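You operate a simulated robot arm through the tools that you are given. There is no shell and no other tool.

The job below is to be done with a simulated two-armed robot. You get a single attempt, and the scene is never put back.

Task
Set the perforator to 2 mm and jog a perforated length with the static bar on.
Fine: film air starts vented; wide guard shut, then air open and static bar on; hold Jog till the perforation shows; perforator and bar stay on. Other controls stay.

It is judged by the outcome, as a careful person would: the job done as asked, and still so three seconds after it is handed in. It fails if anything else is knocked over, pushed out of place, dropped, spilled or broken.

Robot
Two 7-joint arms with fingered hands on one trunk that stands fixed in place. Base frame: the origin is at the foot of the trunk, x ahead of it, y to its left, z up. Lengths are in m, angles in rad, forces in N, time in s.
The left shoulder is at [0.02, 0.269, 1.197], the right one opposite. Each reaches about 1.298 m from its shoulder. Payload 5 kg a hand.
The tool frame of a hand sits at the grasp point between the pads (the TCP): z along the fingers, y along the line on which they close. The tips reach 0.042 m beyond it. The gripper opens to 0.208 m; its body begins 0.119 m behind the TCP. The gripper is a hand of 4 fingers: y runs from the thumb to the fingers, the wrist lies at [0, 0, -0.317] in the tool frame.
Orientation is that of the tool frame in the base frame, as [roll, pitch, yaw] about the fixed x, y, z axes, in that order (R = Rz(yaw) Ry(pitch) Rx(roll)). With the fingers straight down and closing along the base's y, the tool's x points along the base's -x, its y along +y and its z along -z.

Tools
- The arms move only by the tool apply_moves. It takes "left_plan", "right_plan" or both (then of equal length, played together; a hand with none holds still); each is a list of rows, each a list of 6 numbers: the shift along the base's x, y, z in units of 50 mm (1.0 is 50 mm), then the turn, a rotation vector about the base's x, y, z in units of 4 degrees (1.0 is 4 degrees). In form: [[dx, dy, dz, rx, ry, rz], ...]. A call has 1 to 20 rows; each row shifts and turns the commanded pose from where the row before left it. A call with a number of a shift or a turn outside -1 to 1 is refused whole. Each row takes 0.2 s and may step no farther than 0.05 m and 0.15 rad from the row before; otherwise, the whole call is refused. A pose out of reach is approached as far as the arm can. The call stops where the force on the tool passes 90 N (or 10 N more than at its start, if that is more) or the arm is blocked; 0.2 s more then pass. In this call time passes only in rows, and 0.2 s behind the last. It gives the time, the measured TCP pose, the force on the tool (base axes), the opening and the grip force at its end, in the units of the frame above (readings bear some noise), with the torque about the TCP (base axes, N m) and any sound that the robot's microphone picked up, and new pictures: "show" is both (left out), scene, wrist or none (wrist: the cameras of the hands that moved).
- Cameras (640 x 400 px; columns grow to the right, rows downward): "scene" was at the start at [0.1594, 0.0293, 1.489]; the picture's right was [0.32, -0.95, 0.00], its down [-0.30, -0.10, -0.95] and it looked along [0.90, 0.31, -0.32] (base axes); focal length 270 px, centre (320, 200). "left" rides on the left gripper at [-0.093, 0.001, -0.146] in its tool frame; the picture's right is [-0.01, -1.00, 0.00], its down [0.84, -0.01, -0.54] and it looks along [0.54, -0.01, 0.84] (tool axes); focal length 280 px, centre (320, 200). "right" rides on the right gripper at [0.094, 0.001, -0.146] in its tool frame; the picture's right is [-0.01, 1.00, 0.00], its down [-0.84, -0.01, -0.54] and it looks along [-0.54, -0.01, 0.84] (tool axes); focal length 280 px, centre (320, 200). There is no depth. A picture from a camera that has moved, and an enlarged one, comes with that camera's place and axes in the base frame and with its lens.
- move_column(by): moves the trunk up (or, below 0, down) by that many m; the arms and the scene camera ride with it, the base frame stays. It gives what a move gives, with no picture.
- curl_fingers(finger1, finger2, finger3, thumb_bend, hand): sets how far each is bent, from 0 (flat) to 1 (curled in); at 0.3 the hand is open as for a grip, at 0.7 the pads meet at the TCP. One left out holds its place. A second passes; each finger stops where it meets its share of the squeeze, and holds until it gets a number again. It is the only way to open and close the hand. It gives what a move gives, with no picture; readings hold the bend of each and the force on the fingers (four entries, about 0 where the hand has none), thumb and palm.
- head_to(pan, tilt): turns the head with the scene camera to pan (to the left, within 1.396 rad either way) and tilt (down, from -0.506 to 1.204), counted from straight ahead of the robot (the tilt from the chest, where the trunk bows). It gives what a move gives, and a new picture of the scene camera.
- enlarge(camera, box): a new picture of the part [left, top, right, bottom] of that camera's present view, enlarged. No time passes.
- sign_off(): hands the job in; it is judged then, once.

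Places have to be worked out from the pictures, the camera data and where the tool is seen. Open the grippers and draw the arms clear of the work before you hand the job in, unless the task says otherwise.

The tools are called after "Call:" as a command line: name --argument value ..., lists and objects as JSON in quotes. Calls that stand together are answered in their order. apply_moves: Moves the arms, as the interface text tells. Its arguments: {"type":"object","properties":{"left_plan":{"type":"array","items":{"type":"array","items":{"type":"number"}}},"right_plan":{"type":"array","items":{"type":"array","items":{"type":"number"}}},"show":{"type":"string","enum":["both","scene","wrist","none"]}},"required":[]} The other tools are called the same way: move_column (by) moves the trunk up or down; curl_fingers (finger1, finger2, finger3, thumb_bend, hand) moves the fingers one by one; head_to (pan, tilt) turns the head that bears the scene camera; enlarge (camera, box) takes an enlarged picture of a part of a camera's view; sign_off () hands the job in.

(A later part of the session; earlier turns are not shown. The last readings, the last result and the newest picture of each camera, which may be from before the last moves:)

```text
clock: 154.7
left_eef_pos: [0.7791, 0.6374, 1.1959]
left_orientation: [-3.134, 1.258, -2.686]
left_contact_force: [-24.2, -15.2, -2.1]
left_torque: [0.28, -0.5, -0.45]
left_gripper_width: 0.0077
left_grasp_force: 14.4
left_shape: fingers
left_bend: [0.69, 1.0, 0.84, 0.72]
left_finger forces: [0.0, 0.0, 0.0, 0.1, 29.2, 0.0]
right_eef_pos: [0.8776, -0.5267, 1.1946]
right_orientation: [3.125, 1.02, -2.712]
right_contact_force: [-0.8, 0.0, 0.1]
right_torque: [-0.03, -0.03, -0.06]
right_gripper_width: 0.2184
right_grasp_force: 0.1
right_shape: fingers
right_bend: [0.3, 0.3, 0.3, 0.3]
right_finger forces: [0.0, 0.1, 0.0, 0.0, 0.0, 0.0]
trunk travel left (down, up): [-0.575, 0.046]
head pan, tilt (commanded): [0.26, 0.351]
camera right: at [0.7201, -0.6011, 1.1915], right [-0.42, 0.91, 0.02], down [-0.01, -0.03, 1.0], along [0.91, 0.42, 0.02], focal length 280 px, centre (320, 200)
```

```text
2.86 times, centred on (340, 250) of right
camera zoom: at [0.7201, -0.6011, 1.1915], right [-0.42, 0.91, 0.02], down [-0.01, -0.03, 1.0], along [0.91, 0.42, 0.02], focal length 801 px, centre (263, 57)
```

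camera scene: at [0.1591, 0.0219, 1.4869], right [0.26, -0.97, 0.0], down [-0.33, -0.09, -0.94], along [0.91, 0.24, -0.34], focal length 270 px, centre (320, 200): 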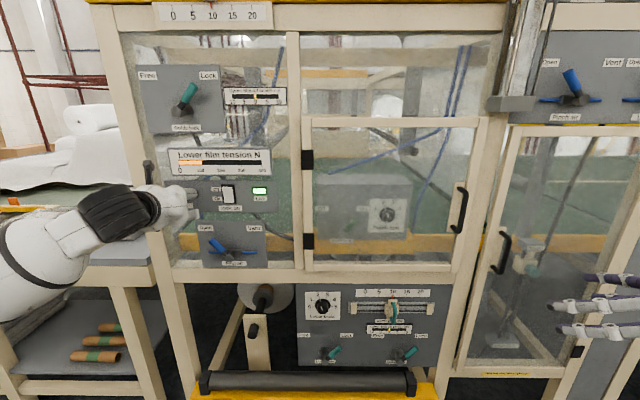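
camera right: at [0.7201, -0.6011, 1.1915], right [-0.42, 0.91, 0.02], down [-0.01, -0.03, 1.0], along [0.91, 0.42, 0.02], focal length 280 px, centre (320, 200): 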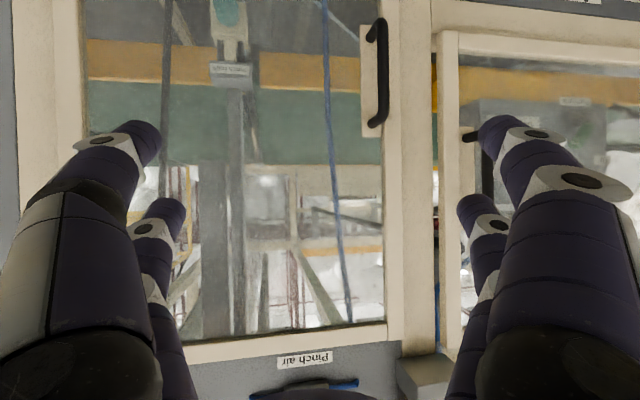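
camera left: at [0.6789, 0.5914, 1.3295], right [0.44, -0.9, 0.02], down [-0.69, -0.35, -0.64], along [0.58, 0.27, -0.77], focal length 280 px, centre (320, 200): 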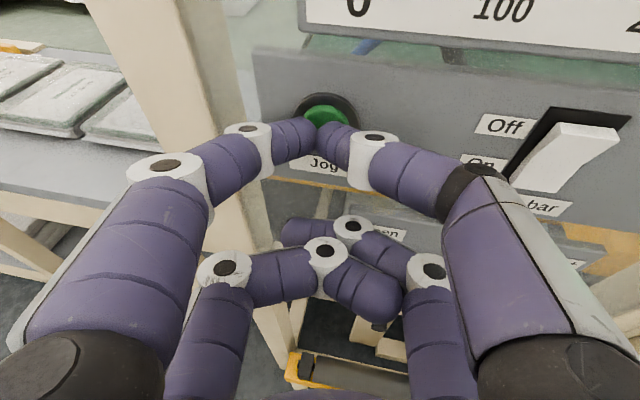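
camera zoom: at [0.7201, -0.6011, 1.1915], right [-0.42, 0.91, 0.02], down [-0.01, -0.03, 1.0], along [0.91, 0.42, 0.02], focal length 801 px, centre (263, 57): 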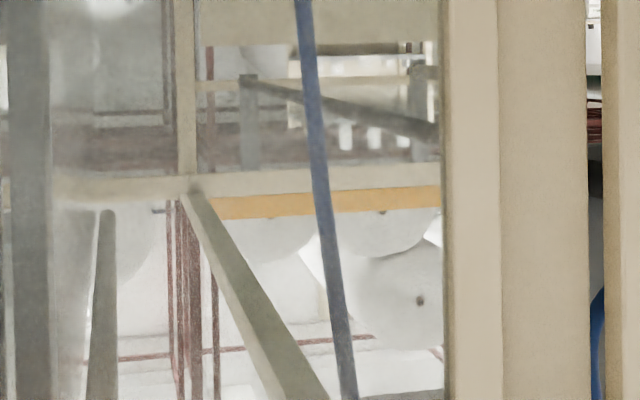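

I'll check the curtain area visible from the head at high zoom, tile by tile.

Call:
enlarge --camera "scene" --box '[405, 125, 445, 155]'

Call:
enlarge --camera "scene" --box '[435, 125, 475, 155]'

Call:
enlarge --camera "scene" --box '[425, 150, 465, 180]'

Call:
enlarge --camera "scene" --box '[430, 175, 470, 205]'

```text
13.33 times, centred on (425, 140) of scene
camera zoom: at [0.1588, 0.0223, 1.4869], right [0.26, -0.97, 0.0], down [-0.33, -0.09, -0.94], along [0.91, 0.24, -0.34], focal length 3606 px, centre (-1080, 1000)
```

zoom: 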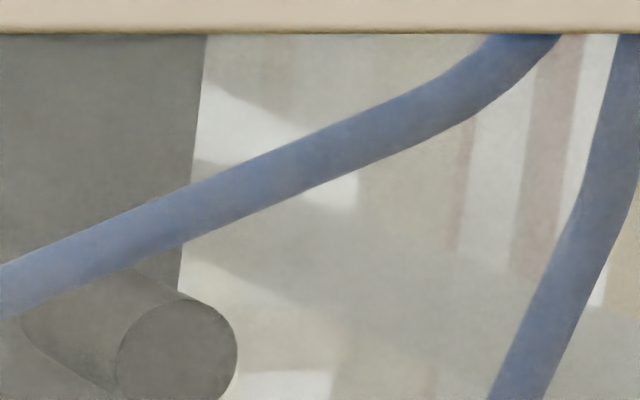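

```text
13.33 times, centred on (455, 140) of scene
camera zoom: at [0.1588, 0.0223, 1.4869], right [0.26, -0.97, 0.0], down [-0.33, -0.09, -0.94], along [0.91, 0.24, -0.34], focal length 3606 px, centre (-1480, 1000)
```

zoom: 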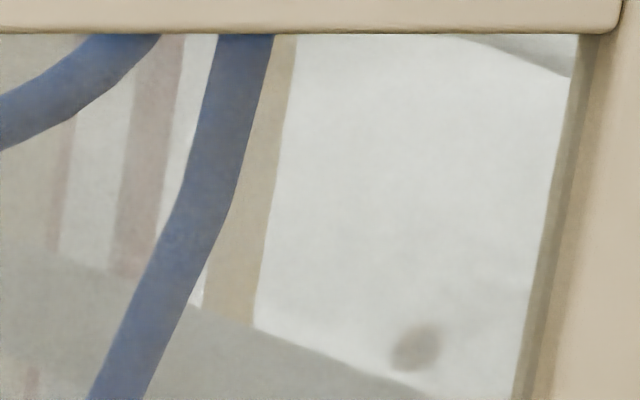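

```text
13.33 times, centred on (445, 165) of scene
camera zoom: at [0.1588, 0.0223, 1.4869], right [0.26, -0.97, 0.0], down [-0.33, -0.09, -0.94], along [0.91, 0.24, -0.34], focal length 3606 px, centre (-1347, 667)
```

zoom: 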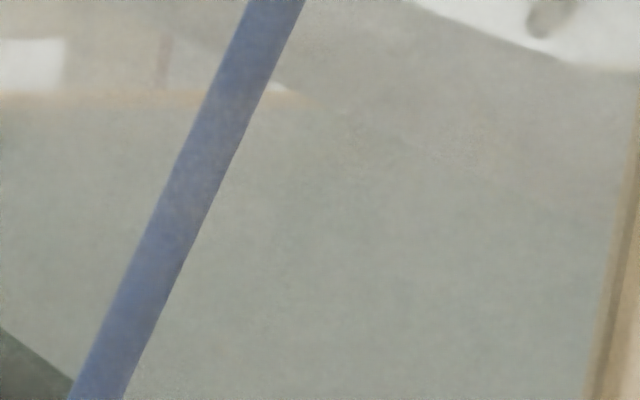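

```text
13.33 times, centred on (450, 190) of scene
camera zoom: at [0.1588, 0.0223, 1.4869], right [0.26, -0.97, 0.0], down [-0.33, -0.09, -0.94], along [0.91, 0.24, -0.34], focal length 3606 px, centre (-1413, 333)
```

zoom: 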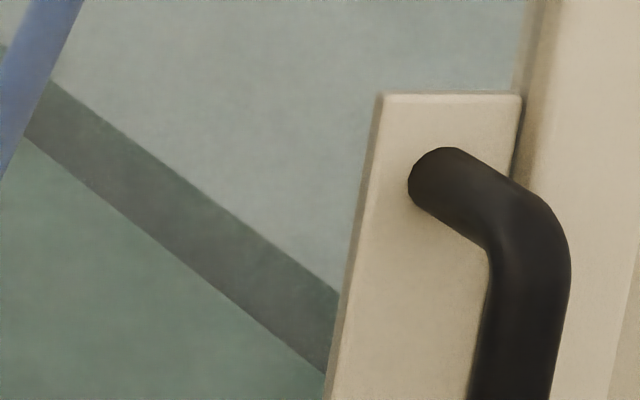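

I'll check whether the lower film roll actually turns while Jog is held, comparing two close-ups a second apart.

Call:
enlarge --camera "scene" --box '[230, 278, 300, 323]'

Call:
apply_moves --left_plan '[[0, 0, 0, 0, 0, 0], [0, 0, 0, 0, 0, 0], [0, 0, 0, 0, 0, 0], [0, 0, 0, 0, 0, 0]]' --show "none"

Call:
enlarge --camera "scene" --box '[230, 278, 300, 323]'

```text
8.89 times, centred on (265, 300) of scene
camera zoom: at [0.1588, 0.0223, 1.4869], right [0.26, -0.97, 0.0], down [-0.33, -0.09, -0.94], along [0.91, 0.24, -0.34], focal length 2404 px, centre (809, -693)
```

zoom: 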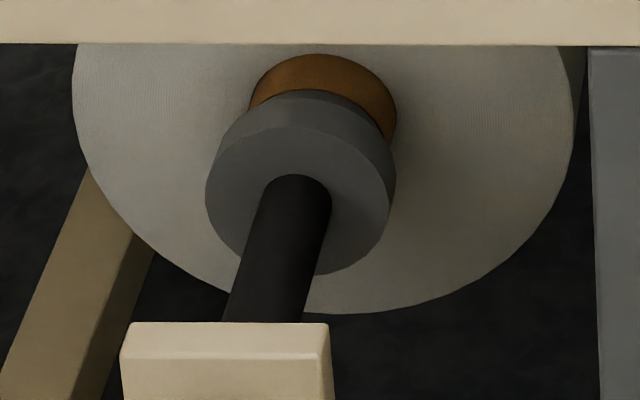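

```text
clock: 155.7
left_eef_pos: [0.7791, 0.6377, 1.1963]
left_orientation: [-3.134, 1.257, -2.685]
left_contact_force: [-24.1, -15.9, 0.4]
left_torque: [0.36, -0.51, -0.42]
left_gripper_width: 0.0077
left_grasp_force: 14.8
left_shape: fingers
left_bend: [0.69, 1.0, 0.84, 0.72]
left_finger forces: [0.0, 0.0, 0.0, 0.0, 29.9, 0.0]
right_eef_pos: [0.8775, -0.5287, 1.1943]
right_orientation: [3.123, 1.021, -2.713]
right_contact_force: [-0.1, 0.2, 0.1]
right_torque: [0.02, 0.01, -0.01]
right_gripper_width: 0.2185
right_grasp_force: 0.1
right_shape: fingers
right_bend: [0.3, 0.3, 0.3, 0.3]
right_finger forces: [0.0, 0.0, 0.0, 0.1, 0.0, 0.0]
trunk travel left (down, up): [-0.575, 0.046]
head pan, tilt (commanded): [0.26, 0.351]
```

```text
8.89 times, centred on (265, 300) of scene
camera zoom: at [0.1591, 0.0219, 1.4869], right [0.26, -0.97, 0.0], down [-0.33, -0.09, -0.94], along [0.91, 0.24, -0.34], focal length 2404 px, centre (809, -693)
```

zoom: 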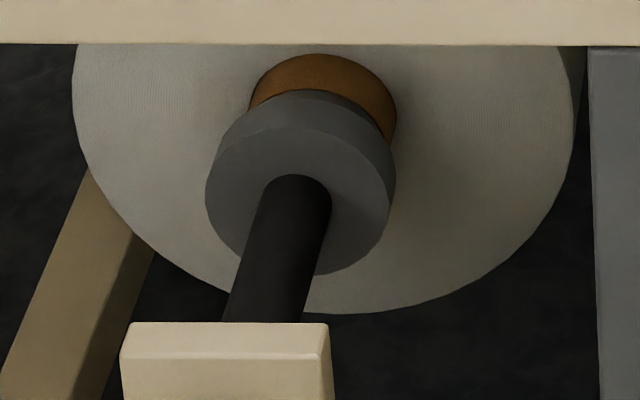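

The roll isn't turning at this moment. I'll release Jog, press again, and capture images right after the press to see any initial motion.

Call:
apply_moves --left_plan '[[-0.193, -0.051, 0, 0, 0, 0], [-0.193, -0.051, 0, 0, 0, 0], [0, 0, 0, 0, 0, 0], [0, 0, 0, 0, 0, 0]]' --show "none"

Call:
enlarge --camera "scene" --box '[300, 115, 470, 275]'

Call:
apply_moves --left_plan '[[0.193, 0.051, 0, 0, 0, 0], [0.15, 0.04, 0, 0, 0, 0]]' --show "scene"

Call:
enlarge --camera "scene" --box '[230, 278, 300, 323]'

Call:
enlarge --camera "scene" --box '[300, 115, 470, 275]'

Call:
apply_moves --left_plan '[[0, 0, 0, 0, 0, 0]]' --show "none"

Call:
enlarge --camera "scene" --box '[230, 278, 300, 323]'

```text
clock: 156.7
left_eef_pos: [0.7605, 0.6352, 1.1939]
left_orientation: [-3.133, 1.256, -2.686]
left_contact_force: [0.3, 0.1, 0.5]
left_torque: [0.01, 0.0, -0.01]
left_gripper_width: 0.0107
left_grasp_force: 0.0
left_shape: fingers
left_bend: [0.7, 1.0, 0.84, 0.7]
left_finger forces: [0.0, 0.1, 0.1, 0.0, 0.0, 0.0]
right_eef_pos: [0.8808, -0.5266, 1.1938]
right_orientation: [3.124, 1.017, -2.711]
right_contact_force: [0.0, 0.1, -0.4]
right_torque: [0.02, -0.02, 0.01]
right_gripper_width: 0.2184
right_grasp_force: 0.0
right_shape: fingers
right_bend: [0.3, 0.3, 0.3, 0.3]
right_finger forces: [0.0, 0.0, 0.0, 0.0, 0.1, 0.1]
trunk travel left (down, up): [-0.575, 0.046]
head pan, tilt (commanded): [0.26, 0.351]
```

```text
2.50 times, centred on (385, 195) of scene
camera zoom: at [0.1612, 0.0231, 1.4866], right [0.26, -0.97, 0.0], down [-0.33, -0.09, -0.94], along [0.91, 0.24, -0.34], focal length 676 px, centre (158, 212)
```

zoom: 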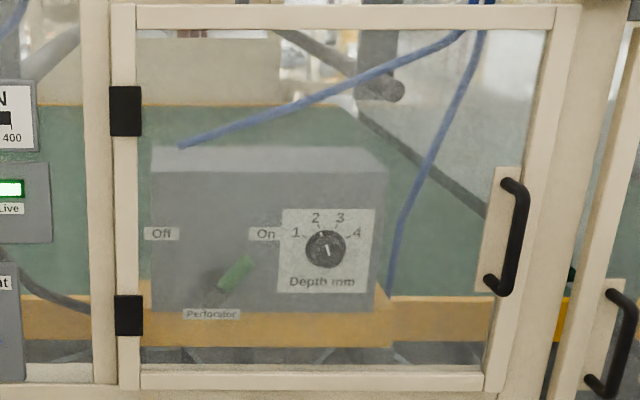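

```text
clock: 157.3
left_eef_pos: [0.7773, 0.6364, 1.1933]
left_orientation: [-3.136, 1.258, -2.691]
left_contact_force: [-21.2, -13.3, -1.3]
left_torque: [0.28, -0.36, -0.39]
left_gripper_width: 0.0084
left_grasp_force: 11.8
left_shape: fingers
left_bend: [0.7, 1.0, 0.84, 0.71]
left_finger forces: [0.0, 0.0, 0.0, 0.0, 24.3, 0.0]
right_eef_pos: [0.8781, -0.5258, 1.1941]
right_orientation: [3.124, 1.019, -2.711]
right_contact_force: [0.5, 0.2, -0.7]
right_torque: [-0.06, 0.01, -0.01]
right_gripper_width: 0.2186
right_grasp_force: 0.1
right_shape: fingers
right_bend: [0.3, 0.3, 0.3, 0.3]
right_finger forces: [0.0, 0.0, 0.0, 0.1, 0.1, 0.0]
trunk travel left (down, up): [-0.575, 0.046]
head pan, tilt (commanded): [0.26, 0.351]
heard: click
camera scene: at [0.1597, 0.0223, 1.4868], right [0.26, -0.97, 0.0], down [-0.33, -0.09, -0.94], along [0.91, 0.24, -0.34], focal length 270 px, centre (320, 200)
```

scene: 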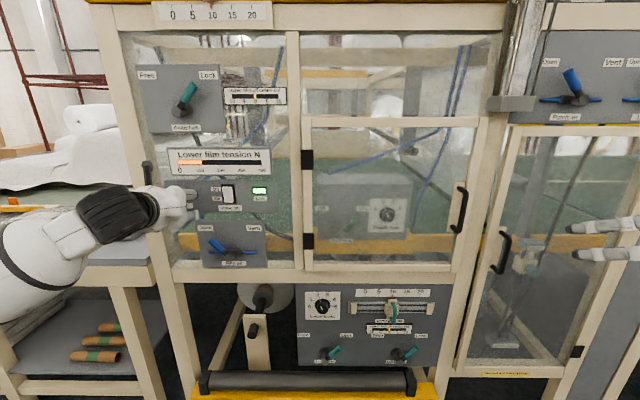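

```text
8.89 times, centred on (265, 300) of scene
camera zoom: at [0.1597, 0.0223, 1.4868], right [0.26, -0.97, 0.0], down [-0.33, -0.09, -0.94], along [0.91, 0.24, -0.34], focal length 2404 px, centre (809, -693)
```

zoom: 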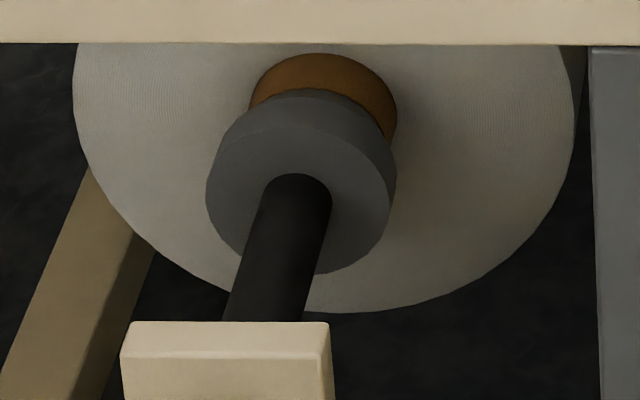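

```text
2.50 times, centred on (385, 195) of scene
camera zoom: at [0.1597, 0.0223, 1.4868], right [0.26, -0.97, 0.0], down [-0.33, -0.09, -0.94], along [0.91, 0.24, -0.34], focal length 676 px, centre (158, 212)
```

zoom: 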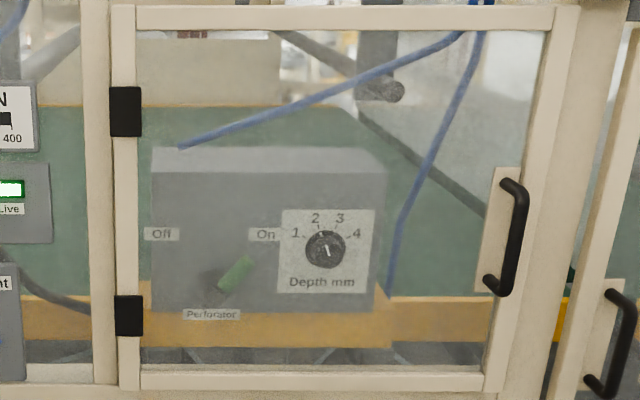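

```text
clock: 157.7
left_eef_pos: [0.7766, 0.6369, 1.1939]
left_orientation: [-3.136, 1.259, -2.689]
left_contact_force: [-20.9, -13.9, -2.5]
left_torque: [0.31, -0.39, -0.41]
left_gripper_width: 0.0083
left_grasp_force: 12.4
left_shape: fingers
left_bend: [0.7, 1.0, 0.84, 0.71]
left_finger forces: [0.1, 0.0, 0.0, 0.0, 25.1, 0.0]
right_eef_pos: [0.8777, -0.5267, 1.1944]
right_orientation: [3.125, 1.022, -2.712]
right_contact_force: [0.1, 0.0, 0.0]
right_torque: [0.03, -0.02, 0.04]
right_gripper_width: 0.2186
right_grasp_force: 0.1
right_shape: fingers
right_bend: [0.3, 0.3, 0.3, 0.3]
right_finger forces: [0.0, 0.0, 0.0, 0.0, 0.0, 0.0]
trunk travel left (down, up): [-0.575, 0.046]
head pan, tilt (commanded): [0.26, 0.351]
```

```text
8.89 times, centred on (265, 300) of scene
camera zoom: at [0.1596, 0.0221, 1.4868], right [0.26, -0.97, 0.0], down [-0.33, -0.09, -0.94], along [0.91, 0.24, -0.34], focal length 2404 px, centre (809, -693)
```

zoom: 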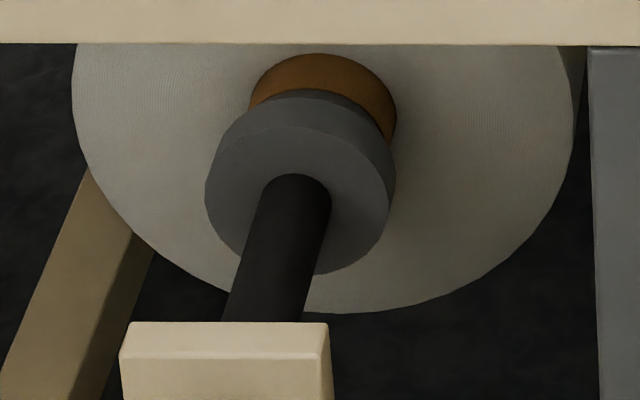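

I'll check the film displays at high zoom for any sign of running film while Jog is held.

Call:
enlarge --camera "scene" --box '[360, 318, 420, 340]'

Call:
enlarge --camera "scene" --box '[165, 80, 295, 180]'

Call:
enlarge --camera "right" --box '[0, 0, 640, 400]'

```text
10.67 times, centred on (390, 329) of scene
camera zoom: at [0.1596, 0.0221, 1.4868], right [0.26, -0.97, 0.0], down [-0.33, -0.09, -0.94], along [0.91, 0.24, -0.34], focal length 2885 px, centre (-427, -1176)
```

zoom: 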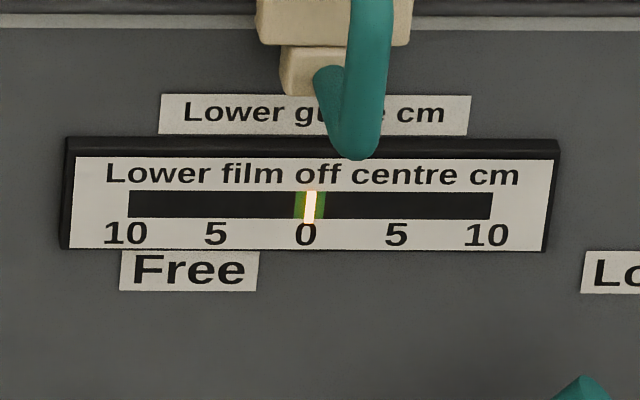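

```text
4.00 times, centred on (230, 130) of scene
camera zoom: at [0.1596, 0.0221, 1.4868], right [0.26, -0.97, 0.0], down [-0.33, -0.09, -0.94], along [0.91, 0.24, -0.34], focal length 1082 px, centre (680, 480)
```

zoom: 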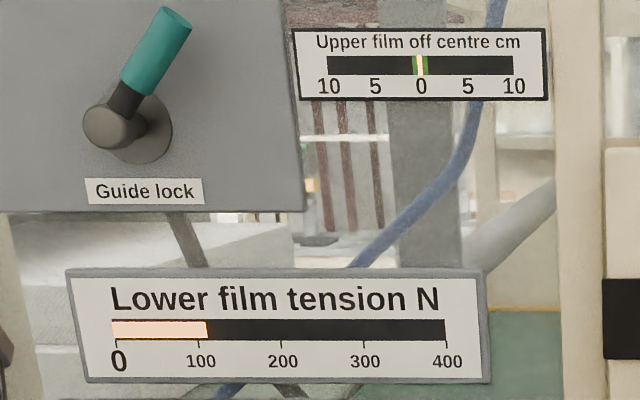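

```text
1.00 times, centred on (320, 200) of right (not enlarged: the box is as wide or as high as the picture)
camera zoom: at [0.7208, -0.6015, 1.1907], right [-0.42, 0.91, 0.02], down [-0.01, -0.03, 1.0], along [0.91, 0.42, 0.02], focal length 280 px, centre (320, 200)
```

zoom: 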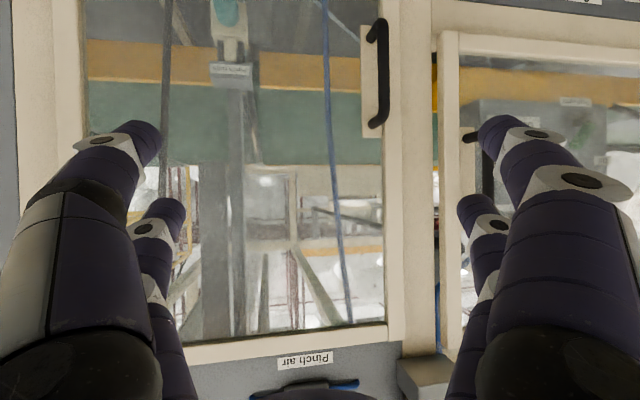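

Displays are steady. I'll swing the right camera further right to view the downstream face of the curtain through the narrow guard.

Call:
apply_moves --right_plan '[[0.01, -0.514, 0.05, 0, 0, 1], [0.01, -0.514, 0.05, 0, 0, 1], [0.01, -0.514, 0.05, 0, 0, 1], [0.01, -0.514, 0.05, 0, 0, 1], [0.01, -0.514, 0.05, 0, 0, 1], [0.01, -0.514, 0.05, 0, 0, 1], [0.01, -0.514, 0.05, 0, 0, 1], [0.01, -0.514, 0.05, 0, 0, 1]]' --show "wrist"

Call:
enlarge --camera "right" --box '[180, 40, 380, 180]'

Call:
enlarge --camera "right" --box '[180, 170, 380, 310]'

```text
clock: 159.5
left_eef_pos: [0.7764, 0.6368, 1.1949]
left_orientation: [-3.131, 1.257, -2.685]
left_contact_force: [-18.9, -11.7, -2.6]
left_torque: [0.21, -0.32, -0.44]
left_gripper_width: 0.0084
left_grasp_force: 11.7
left_shape: fingers
left_bend: [0.7, 1.0, 0.84, 0.71]
left_finger forces: [0.1, 0.0, 0.0, 0.0, 23.1, 0.1]
right_eef_pos: [0.8823, -0.7288, 1.2136]
right_orientation: [3.128, 1.02, -2.149]
right_contact_force: [-0.4, 0.4, -0.2]
right_torque: [-0.02, -0.01, 0.0]
right_gripper_width: 0.2184
right_grasp_force: 0.1
right_shape: fingers
right_bend: [0.3, 0.3, 0.3, 0.3]
right_finger forces: [0.1, 0.0, 0.0, 0.0, 0.1, 0.1]
trunk travel left (down, up): [-0.575, 0.046]
head pan, tilt (commanded): [0.26, 0.351]
camera right: at [0.7874, -0.8759, 1.2098], right [-0.84, 0.54, 0.02], down [0.01, -0.03, 1.0], along [0.54, 0.84, 0.02], focal length 280 px, centre (320, 200)
```

right: 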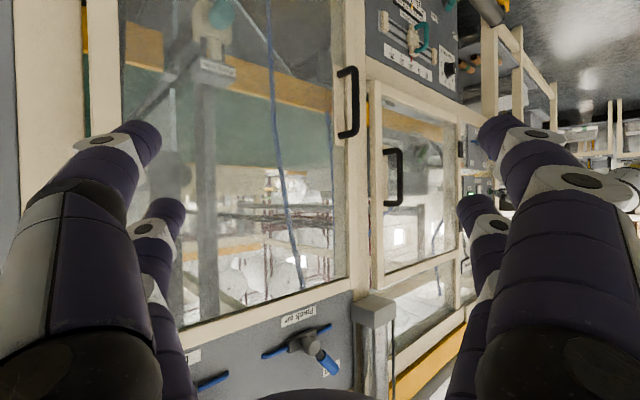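

```text
2.86 times, centred on (280, 110) of right
camera zoom: at [0.7874, -0.8759, 1.2098], right [-0.84, 0.54, 0.02], down [0.01, -0.03, 1.0], along [0.54, 0.84, 0.02], focal length 801 px, centre (434, 457)
```

zoom: 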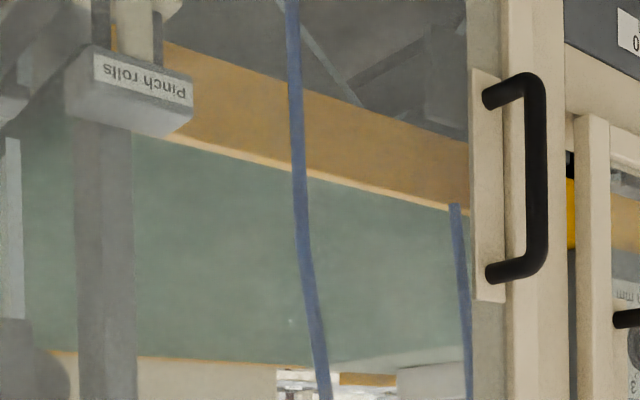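

```text
2.86 times, centred on (280, 240) of right
camera zoom: at [0.7874, -0.8759, 1.2098], right [-0.84, 0.54, 0.02], down [0.01, -0.03, 1.0], along [0.54, 0.84, 0.02], focal length 801 px, centre (434, 86)
```

zoom: 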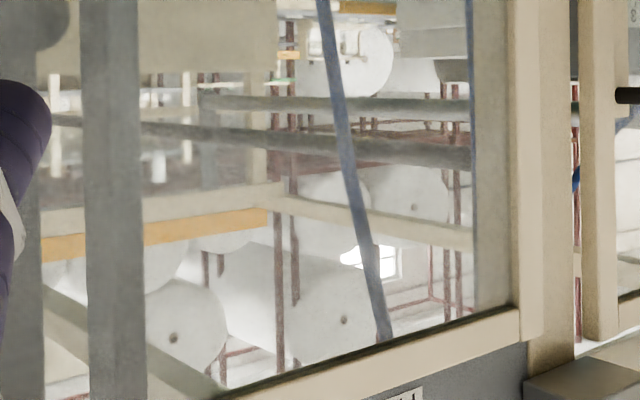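

I notice a pale vertical edge band of the curtain at left and a small speck; I'll zoom on both.

Call:
enlarge --camera "right" --box '[155, 60, 215, 110]'

Call:
enlarge --camera "right" --box '[155, 105, 215, 155]'

Call:
enlarge --camera "right" --box '[240, 125, 300, 175]'

Call:
enlarge --camera "right" --box '[240, 20, 340, 110]'

```text
8.00 times, centred on (185, 85) of right
camera zoom: at [0.7874, -0.8759, 1.2098], right [-0.84, 0.54, 0.02], down [0.01, -0.03, 1.0], along [0.54, 0.84, 0.02], focal length 2243 px, centre (1400, 1120)
```

zoom: 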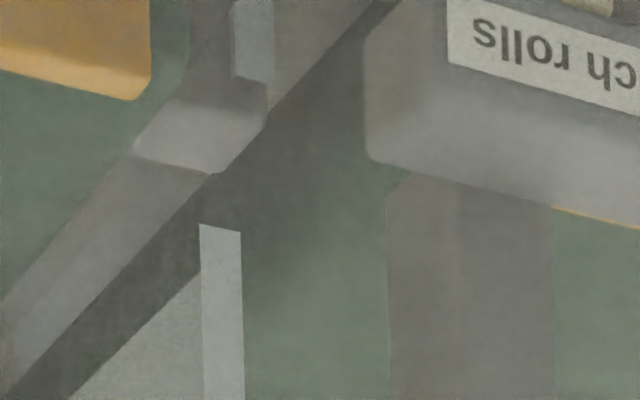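

```text
8.00 times, centred on (185, 130) of right
camera zoom: at [0.7874, -0.8759, 1.2098], right [-0.84, 0.54, 0.02], down [0.01, -0.03, 1.0], along [0.54, 0.84, 0.02], focal length 2243 px, centre (1400, 760)
```

zoom: 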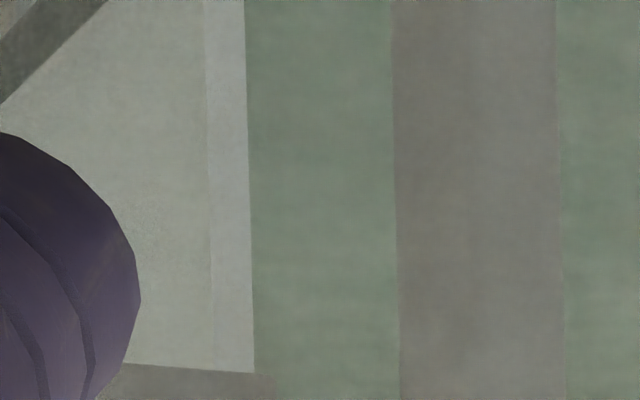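

```text
8.00 times, centred on (270, 150) of right
camera zoom: at [0.7874, -0.8759, 1.2098], right [-0.84, 0.54, 0.02], down [0.01, -0.03, 1.0], along [0.54, 0.84, 0.02], focal length 2243 px, centre (720, 600)
```

zoom: 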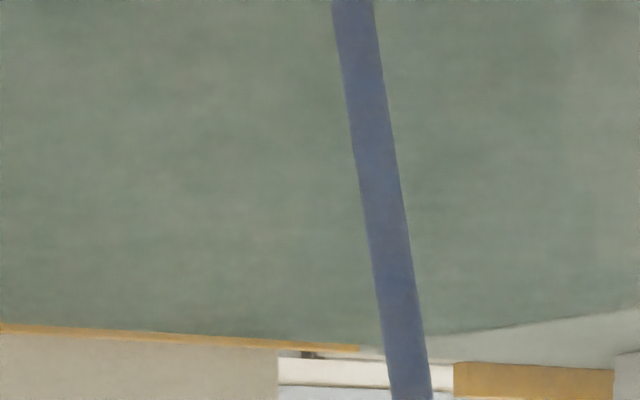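

```text
4.44 times, centred on (290, 65) of right
camera zoom: at [0.7874, -0.8759, 1.2098], right [-0.84, 0.54, 0.02], down [0.01, -0.03, 1.0], along [0.54, 0.84, 0.02], focal length 1246 px, centre (453, 800)
```

zoom: 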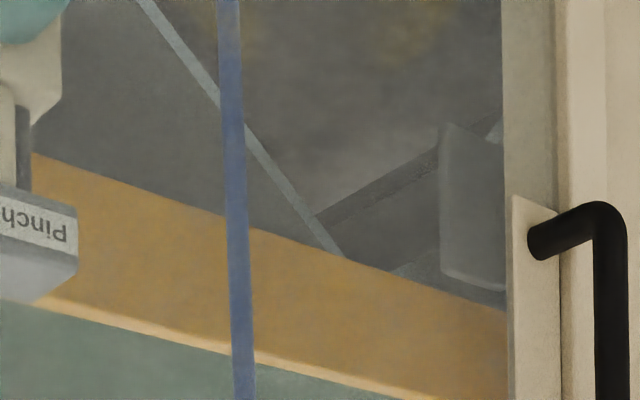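

I'll read the yellow label under the narrow guard and look for any other labels or guards I may have missed.

Call:
enlarge --camera "scene" --box '[460, 355, 560, 395]'

Call:
head_to --pan -0.1 --tilt 0.2

Call:
enlarge --camera "scene" --box '[270, 0, 520, 150]'

```text
6.40 times, centred on (510, 375) of scene
camera zoom: at [0.1592, 0.0228, 1.4869], right [0.26, -0.97, 0.0], down [-0.33, -0.09, -0.94], along [0.91, 0.24, -0.34], focal length 1731 px, centre (-896, -920)
```

zoom: 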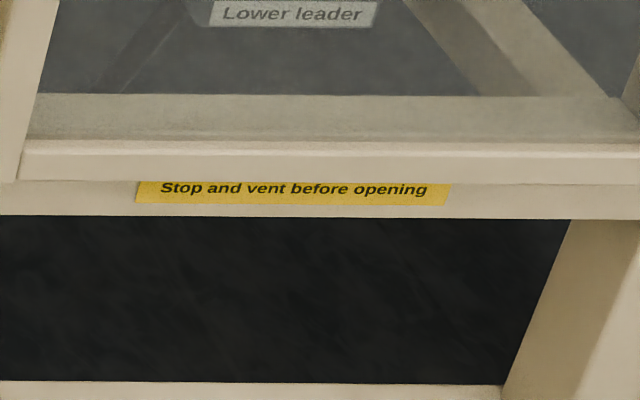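

```text
clock: 160.4
left_eef_pos: [0.7777, 0.6377, 1.1954]
left_orientation: [-3.132, 1.257, -2.686]
left_contact_force: [-20.1, -11.6, -1.9]
left_torque: [0.27, -0.33, -0.33]
left_gripper_width: 0.0081
left_grasp_force: 12.1
left_shape: fingers
left_bend: [0.7, 1.0, 0.84, 0.71]
left_finger forces: [0.0, 0.0, 0.1, 0.0, 23.7, 0.0]
right_eef_pos: [0.8816, -0.7294, 1.2135]
right_orientation: [3.126, 1.019, -2.151]
right_contact_force: [0.0, 0.0, 0.5]
right_torque: [0.02, 0.01, 0.0]
right_gripper_width: 0.2185
right_grasp_force: 0.1
right_shape: fingers
right_bend: [0.3, 0.3, 0.3, 0.3]
right_finger forces: [0.0, 0.1, 0.1, 0.0, 0.0, 0.0]
trunk travel left (down, up): [-0.575, 0.046]
head pan, tilt (commanded): [-0.099, 0.201]
camera scene: at [0.1624, -0.0109, 1.5008], right [-0.1, -1.0, 0.0], down [-0.2, 0.02, -0.98], along [0.98, -0.1, -0.2], focal length 270 px, centre (320, 200)
```

scene: 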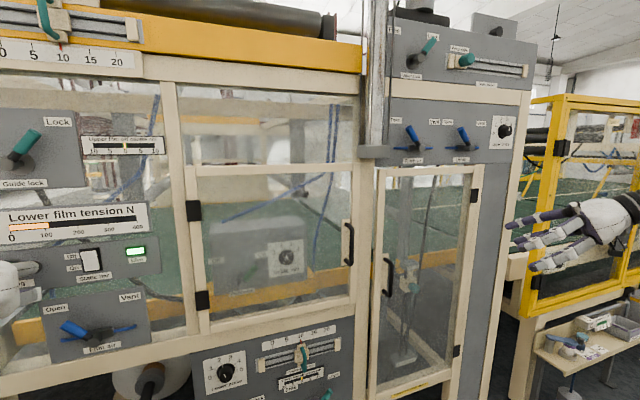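

```text
2.56 times, centred on (395, 75) of scene
camera zoom: at [0.1624, -0.0109, 1.5008], right [-0.1, -1.0, 0.0], down [-0.2, 0.02, -0.98], along [0.98, -0.1, -0.2], focal length 692 px, centre (128, 520)
```

zoom: 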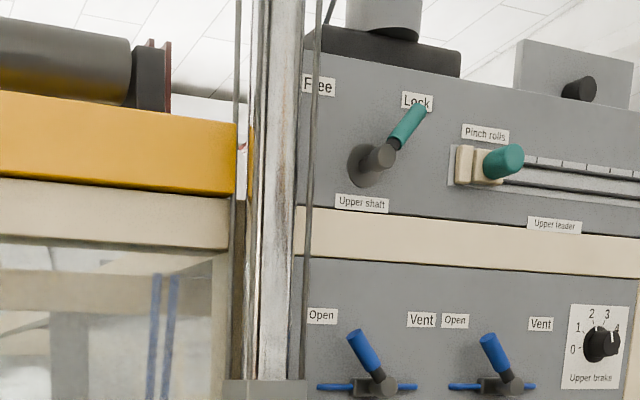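

I'll take another maximum-zoom look at the slanted edge band of the lower film, which is the first stretch after the perforator.

Call:
enlarge --camera "right" --box '[270, 45, 310, 75]'

Call:
enlarge --camera "right" --box '[245, 15, 285, 45]'

Call:
enlarge --camera "right" --box '[290, 65, 330, 95]'

```text
13.33 times, centred on (290, 60) of right
camera zoom: at [0.7874, -0.8764, 1.2088], right [-0.84, 0.54, 0.02], down [0.01, -0.03, 1.0], along [0.54, 0.84, 0.02], focal length 3738 px, centre (720, 2067)
```

zoom: 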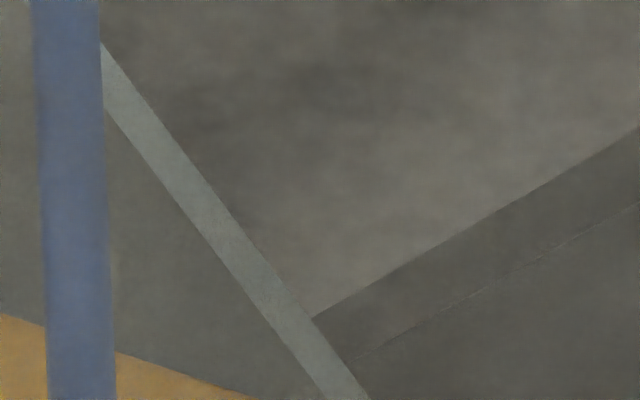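

```text
13.33 times, centred on (265, 30) of right
camera zoom: at [0.7874, -0.8764, 1.2088], right [-0.84, 0.54, 0.02], down [0.01, -0.03, 1.0], along [0.54, 0.84, 0.02], focal length 3738 px, centre (1053, 2467)
```

zoom: 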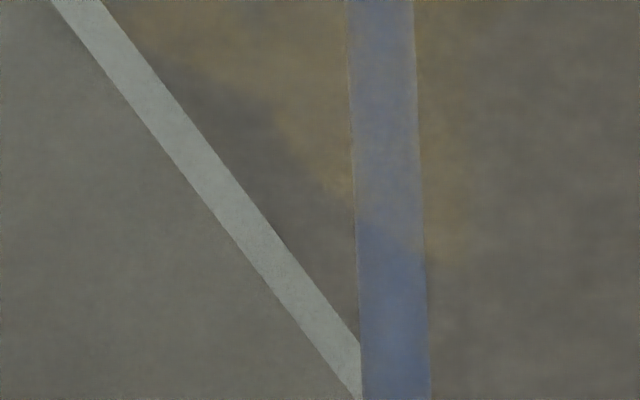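

```text
13.33 times, centred on (310, 80) of right
camera zoom: at [0.7874, -0.8764, 1.2088], right [-0.84, 0.54, 0.02], down [0.01, -0.03, 1.0], along [0.54, 0.84, 0.02], focal length 3738 px, centre (453, 1800)
```

zoom: 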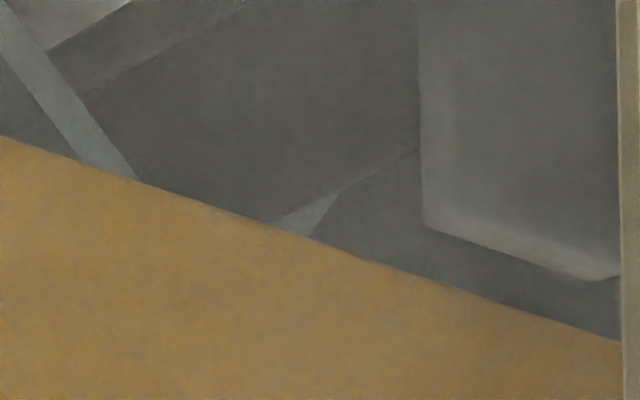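

No marks yet on the first stretch after the perforator. Jog is firmly held and stable, so I'll keep holding for a longer continuous run and then re-check.

Call:
apply_moves --left_plan '[[0, 0, 0, 0, 0, 0], [0, 0, 0, 0, 0, 0], [0, 0, 0, 0, 0, 0], [0, 0, 0, 0, 0, 0], [0, 0, 0, 0, 0, 0], [0, 0, 0, 0, 0, 0], [0, 0, 0, 0, 0, 0], [0, 0, 0, 0, 0, 0], [0, 0, 0, 0, 0, 0], [0, 0, 0, 0, 0, 0], [0, 0, 0, 0, 0, 0], [0, 0, 0, 0, 0, 0], [0, 0, 0, 0, 0, 0], [0, 0, 0, 0, 0, 0], [0, 0, 0, 0, 0, 0], [0, 0, 0, 0, 0, 0], [0, 0, 0, 0, 0, 0], [0, 0, 0, 0, 0, 0], [0, 0, 0, 0, 0, 0], [0, 0, 0, 0, 0, 0]]' --show "none"

Call:
apply_moves --left_plan '[[0, 0, 0, 0, 0, 0], [0, 0, 0, 0, 0, 0], [0, 0, 0, 0, 0, 0], [0, 0, 0, 0, 0, 0], [0, 0, 0, 0, 0, 0], [0, 0, 0, 0, 0, 0], [0, 0, 0, 0, 0, 0], [0, 0, 0, 0, 0, 0], [0, 0, 0, 0, 0, 0], [0, 0, 0, 0, 0, 0], [0, 0, 0, 0, 0, 0], [0, 0, 0, 0, 0, 0], [0, 0, 0, 0, 0, 0], [0, 0, 0, 0, 0, 0], [0, 0, 0, 0, 0, 0], [0, 0, 0, 0, 0, 0], [0, 0, 0, 0, 0, 0], [0, 0, 0, 0, 0, 0], [0, 0, 0, 0, 0, 0], [0, 0, 0, 0, 0, 0]]' --show "none"

Call:
apply_moves --left_plan '[[0, 0, 0, 0, 0, 0], [0, 0, 0, 0, 0, 0], [0, 0, 0, 0, 0, 0], [0, 0, 0, 0, 0, 0], [0, 0, 0, 0, 0, 0], [0, 0, 0, 0, 0, 0], [0, 0, 0, 0, 0, 0], [0, 0, 0, 0, 0, 0], [0, 0, 0, 0, 0, 0], [0, 0, 0, 0, 0, 0], [0, 0, 0, 0, 0, 0], [0, 0, 0, 0, 0, 0], [0, 0, 0, 0, 0, 0], [0, 0, 0, 0, 0, 0], [0, 0, 0, 0, 0, 0], [0, 0, 0, 0, 0, 0], [0, 0, 0, 0, 0, 0], [0, 0, 0, 0, 0, 0], [0, 0, 0, 0, 0, 0], [0, 0, 0, 0, 0, 0]]' --show "none"

Call:
apply_moves --left_plan '[[0, 0, 0, 0, 0, 0], [0, 0, 0, 0, 0, 0], [0, 0, 0, 0, 0, 0], [0, 0, 0, 0, 0, 0], [0, 0, 0, 0, 0, 0], [0, 0, 0, 0, 0, 0], [0, 0, 0, 0, 0, 0], [0, 0, 0, 0, 0, 0], [0, 0, 0, 0, 0, 0], [0, 0, 0, 0, 0, 0], [0, 0, 0, 0, 0, 0], [0, 0, 0, 0, 0, 0], [0, 0, 0, 0, 0, 0], [0, 0, 0, 0, 0, 0], [0, 0, 0, 0, 0, 0], [0, 0, 0, 0, 0, 0], [0, 0, 0, 0, 0, 0], [0, 0, 0, 0, 0, 0], [0, 0, 0, 0, 0, 0], [0, 0, 0, 0, 0, 0]]' --show "none"

Call:
enlarge --camera "right" --box '[120, 0, 360, 160]'

Call:
head_to --pan 0.26 --tilt 0.351

Call:
enlarge --camera "scene" --box '[300, 240, 460, 280]'

Call:
enlarge --camera "scene" --box '[300, 30, 520, 200]'

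```text
clock: 164.6
left_eef_pos: [0.7761, 0.6393, 1.1937]
left_orientation: [-3.134, 1.259, -2.686]
left_contact_force: [-19.6, -12.3, -1.2]
left_torque: [0.23, -0.33, -0.35]
left_gripper_width: 0.008
left_grasp_force: 12.0
left_shape: fingers
left_bend: [0.7, 1.0, 0.84, 0.71]
left_finger forces: [0.0, 0.0, 0.0, 0.0, 23.6, 0.0]
right_eef_pos: [0.8831, -0.7292, 1.2126]
right_orientation: [3.126, 1.019, -2.151]
right_contact_force: [-0.2, 0.5, -0.3]
right_torque: [-0.02, -0.01, 0.0]
right_gripper_width: 0.2186
right_grasp_force: 0.0
right_shape: fingers
right_bend: [0.3, 0.3, 0.3, 0.3]
right_finger forces: [0.1, 0.0, 0.0, 0.0, 0.1, 0.0]
trunk travel left (down, up): [-0.575, 0.046]
head pan, tilt (commanded): [-0.099, 0.201]
```

```text
clock: 168.8
left_eef_pos: [0.7771, 0.638, 1.1933]
left_orientation: [-3.133, 1.26, -2.685]
left_contact_force: [-20.6, -12.6, -1.5]
left_torque: [0.24, -0.34, -0.36]
left_gripper_width: 0.0079
left_grasp_force: 11.8
left_shape: fingers
left_bend: [0.7, 1.0, 0.84, 0.71]
left_finger forces: [0.1, 0.0, 0.0, 0.0, 23.8, 0.0]
right_eef_pos: [0.8819, -0.73, 1.2119]
right_orientation: [3.126, 1.018, -2.152]
right_contact_force: [0.2, -0.8, 0.5]
right_torque: [0.02, 0.01, 0.0]
right_gripper_width: 0.2186
right_grasp_force: 0.1
right_shape: fingers
right_bend: [0.3, 0.3, 0.3, 0.3]
right_finger forces: [0.0, 0.0, 0.0, 0.1, 0.0, 0.0]
trunk travel left (down, up): [-0.575, 0.046]
head pan, tilt (commanded): [-0.099, 0.201]
```

```text
clock: 173.0
left_eef_pos: [0.7783, 0.6367, 1.1948]
left_orientation: [-3.132, 1.259, -2.687]
left_contact_force: [-19.9, -12.1, -2.0]
left_torque: [0.27, -0.35, -0.35]
left_gripper_width: 0.008
left_grasp_force: 12.1
left_shape: fingers
left_bend: [0.7, 1.0, 0.84, 0.71]
left_finger forces: [0.0, 0.1, 0.1, 0.1, 23.7, 0.0]
right_eef_pos: [0.8821, -0.7305, 1.2121]
right_orientation: [3.124, 1.019, -2.152]
right_contact_force: [0.2, 0.0, 0.1]
right_torque: [0.0, -0.03, 0.04]
right_gripper_width: 0.2185
right_grasp_force: 0.1
right_shape: fingers
right_bend: [0.3, 0.3, 0.3, 0.3]
right_finger forces: [0.0, 0.0, 0.0, 0.1, 0.1, 0.0]
trunk travel left (down, up): [-0.575, 0.046]
head pan, tilt (commanded): [-0.099, 0.201]
```

```text
clock: 177.2
left_eef_pos: [0.7777, 0.6376, 1.1946]
left_orientation: [-3.132, 1.26, -2.685]
left_contact_force: [-19.7, -11.7, -2.2]
left_torque: [0.21, -0.36, -0.36]
left_gripper_width: 0.0082
left_grasp_force: 11.5
left_shape: fingers
left_bend: [0.7, 1.0, 0.84, 0.71]
left_finger forces: [0.1, 0.1, 0.0, 0.0, 23.7, 0.1]
right_eef_pos: [0.8815, -0.7296, 1.2122]
right_orientation: [3.125, 1.019, -2.153]
right_contact_force: [0.3, 0.1, -0.3]
right_torque: [-0.02, -0.01, 0.01]
right_gripper_width: 0.2185
right_grasp_force: 0.1
right_shape: fingers
right_bend: [0.3, 0.3, 0.3, 0.3]
right_finger forces: [0.1, 0.1, 0.0, 0.0, 0.1, 0.1]
trunk travel left (down, up): [-0.575, 0.046]
head pan, tilt (commanded): [-0.099, 0.201]
```

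```text
2.50 times, centred on (240, 80) of right
camera zoom: at [0.7874, -0.8765, 1.2088], right [-0.84, 0.54, 0.02], down [0.01, -0.03, 1.0], along [0.54, 0.84, 0.02], focal length 701 px, centre (520, 500)
```

zoom: 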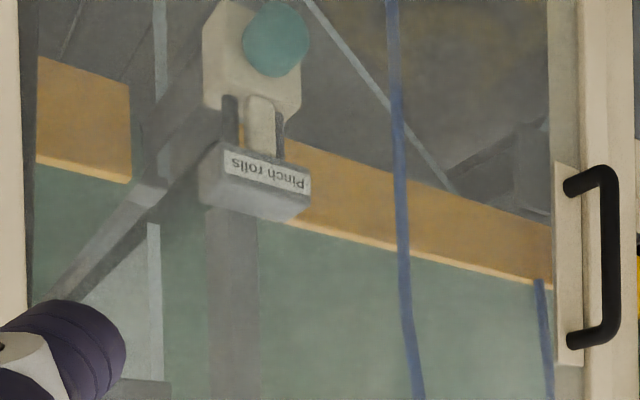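

```text
clock: 178.0
left_eef_pos: [0.7778, 0.6366, 1.1952]
left_orientation: [-3.134, 1.258, -2.686]
left_contact_force: [-19.3, -13.3, -1.4]
left_torque: [0.23, -0.34, -0.36]
left_gripper_width: 0.0081
left_grasp_force: 11.6
left_shape: fingers
left_bend: [0.7, 1.0, 0.84, 0.71]
left_finger forces: [0.0, 0.0, 0.0, 0.0, 23.7, 0.0]
right_eef_pos: [0.8818, -0.7303, 1.2124]
right_orientation: [3.127, 1.019, -2.151]
right_contact_force: [0.1, -0.5, -0.5]
right_torque: [0.0, -0.01, 0.02]
right_gripper_width: 0.2184
right_grasp_force: 0.1
right_shape: fingers
right_bend: [0.3, 0.3, 0.3, 0.3]
right_finger forces: [0.0, 0.1, 0.1, 0.0, 0.1, 0.1]
trunk travel left (down, up): [-0.575, 0.046]
head pan, tilt (commanded): [0.26, 0.351]
camera scene: at [0.1597, 0.0222, 1.4869], right [0.26, -0.97, 0.0], down [-0.33, -0.09, -0.94], along [0.91, 0.24, -0.34], focal length 270 px, centre (320, 200)
```

scene: 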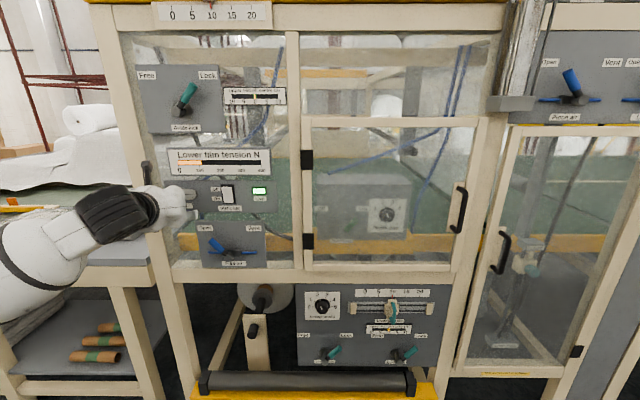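

```text
4.00 times, centred on (380, 260) of scene
camera zoom: at [0.1597, 0.0222, 1.4869], right [0.26, -0.97, 0.0], down [-0.33, -0.09, -0.94], along [0.91, 0.24, -0.34], focal length 1082 px, centre (80, -40)
```

zoom: 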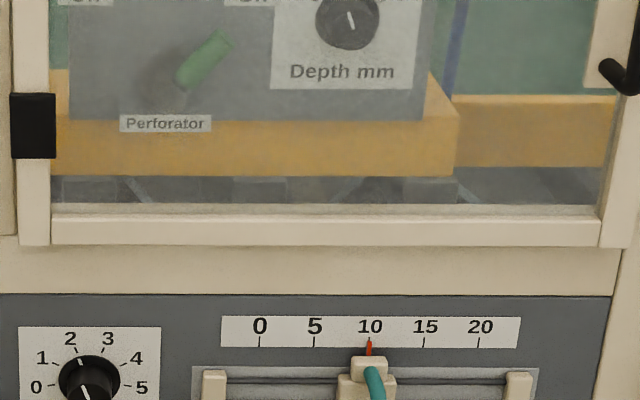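

```text
2.35 times, centred on (410, 115) of scene
camera zoom: at [0.1597, 0.0222, 1.4869], right [0.26, -0.97, 0.0], down [-0.33, -0.09, -0.94], along [0.91, 0.24, -0.34], focal length 636 px, centre (108, 400)
```

zoom: 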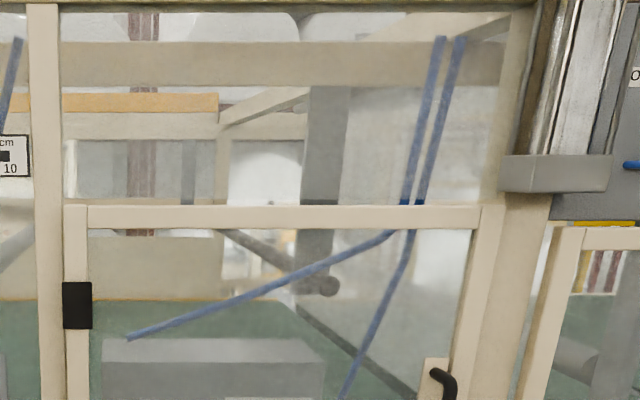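

Nothing has changed after a long hold, so I'll test whether the guard is really fully home: with Jog held, I'll use the right hand (fingers closed) to press lightly on the guard's right stile above the handle.

Call:
curl_fingers --hand "right" --finger1 0.7 --finger2 0.7 --finger3 0.7 --thumb_bend 0.7

Call:
apply_moves --right_plan '[[-0.09, 0.804, 0.22, 0, 0, -0.7], [-0.09, 0.804, 0.22, 0, 0, -0.7], [-0.09, 0.804, 0.22, 0, 0, -0.7], [-0.09, 0.804, 0.22, 0, 0, -0.7], [-0.09, 0.804, 0.22, 0, 0, -0.7], [-0.09, 0.804, 0.22, 0, 0, -0.7], [-0.09, 0.804, 0.22, 0, 0, -0.7], [-0.09, 0.804, 0.22, 0, 0, -0.7], [-0.09, 0.804, 0.22, 0, 0, -0.7], [-0.09, 0.804, 0.22, 0, 0, -0.5], [-0.09, 0.804, 0.2, 0, 0, 0], [0.77, 0.206, 0, 0, 0, 0], [0.77, 0.206, 0, 0, 0, 0]]' --show "both"

```text
clock: 179.0
left_eef_pos: [0.778, 0.6372, 1.195]
left_orientation: [-3.133, 1.258, -2.687]
left_contact_force: [-19.8, -12.6, -1.8]
left_torque: [0.23, -0.34, -0.32]
left_gripper_width: 0.0081
left_grasp_force: 11.9
left_shape: fingers
left_bend: [0.7, 1.0, 0.84, 0.71]
left_finger forces: [0.0, 0.0, 0.0, 0.0, 23.8, 0.0]
right_eef_pos: [0.881, -0.7285, 1.2131]
right_orientation: [3.124, 1.02, -2.151]
right_contact_force: [0.0, -0.5, -0.1]
right_torque: [-0.01, 0.01, 0.0]
right_gripper_width: 0.011
right_grasp_force: 0.1
right_shape: fingers
right_bend: [0.7, 0.7, 0.7, 0.7]
right_finger forces: [0.0, 0.0, 0.1, 0.0, 0.0, 0.1]
trunk travel left (down, up): [-0.575, 0.046]
head pan, tilt (commanded): [0.26, 0.351]
```

```text
clock: 181.8
left_eef_pos: [0.7773, 0.6391, 1.1939]
left_orientation: [-3.133, 1.258, -2.685]
left_contact_force: [-19.1, -10.1, -3.1]
left_torque: [0.21, -0.31, -0.18]
left_gripper_width: 0.0078
left_grasp_force: 10.7
left_shape: fingers
left_bend: [0.69, 1.0, 0.84, 0.71]
left_finger forces: [0.1, 0.0, 0.0, 0.0, 21.5, 0.0]
right_eef_pos: [0.9132, -0.2656, 1.3308]
right_orientation: [3.126, 1.019, -2.624]
right_contact_force: [0.4, -0.3, 0.1]
right_torque: [-0.04, 0.03, -0.02]
right_gripper_width: 0.0104
right_grasp_force: 0.0
right_shape: fingers
right_bend: [0.7, 0.7, 0.7, 0.7]
right_finger forces: [0.0, 0.1, 0.0, 0.1, 0.0, 0.0]
trunk travel left (down, up): [-0.575, 0.046]
head pan, tilt (commanded): [0.26, 0.351]
camera scene: at [0.1596, 0.0227, 1.4868], right [0.26, -0.97, 0.0], down [-0.33, -0.09, -0.94], along [0.91, 0.24, -0.34], focal length 270 px, centre (320, 200)
camera right: at [0.7624, -0.3525, 1.3284], right [-0.5, 0.87, 0.02], down [-0.01, -0.03, 1.0], along [0.87, 0.5, 0.02], focal length 280 px, centre (320, 200)
```

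scene: 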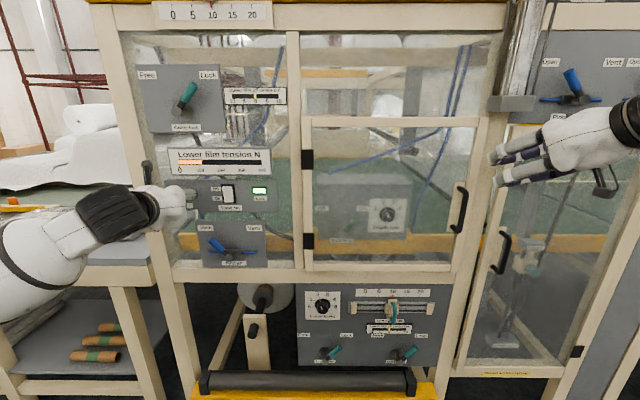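
right: 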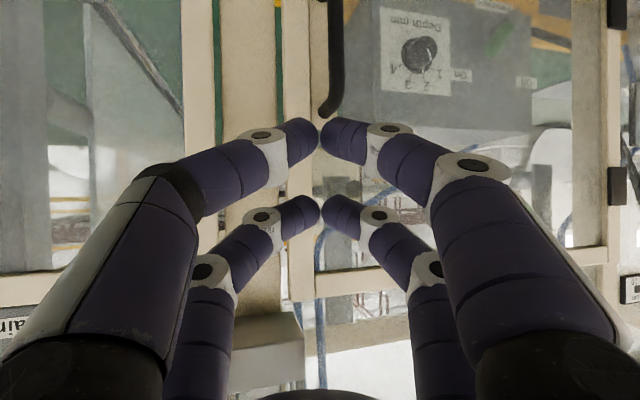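

There seems to be a thin green line between the post and the guard's stile; I'll zoom to see if that's a gap.

Call:
enlarge --camera "right" --box '[200, 0, 360, 110]'

Call:
enlarge --camera "right" --box '[260, 200, 360, 310]'

```text
3.64 times, centred on (280, 55) of right
camera zoom: at [0.7624, -0.3525, 1.3284], right [-0.5, 0.87, 0.02], down [-0.01, -0.03, 1.0], along [0.87, 0.5, 0.02], focal length 1020 px, centre (466, 727)
```

zoom: 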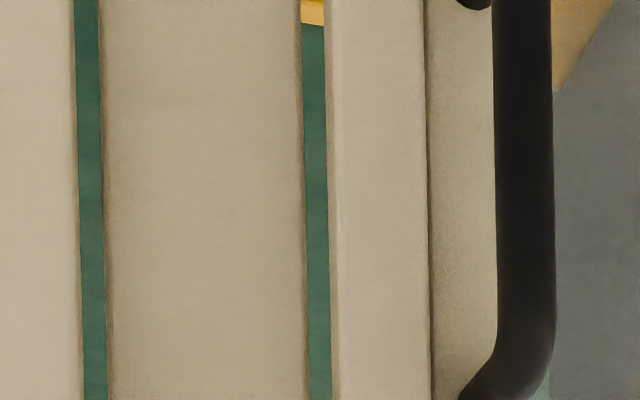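

```text
3.64 times, centred on (310, 255) of right
camera zoom: at [0.7624, -0.3525, 1.3284], right [-0.5, 0.87, 0.02], down [-0.01, -0.03, 1.0], along [0.87, 0.5, 0.02], focal length 1020 px, centre (356, 0)
```

zoom: 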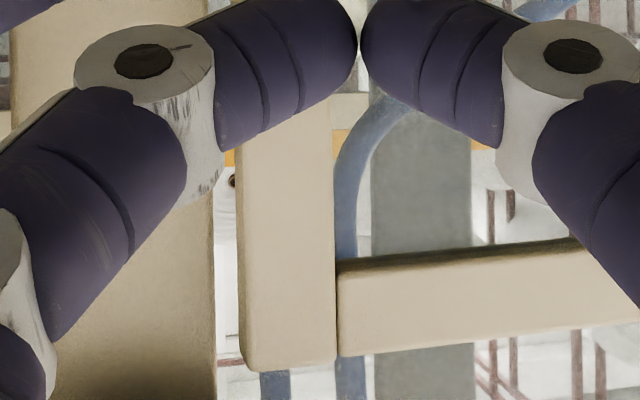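

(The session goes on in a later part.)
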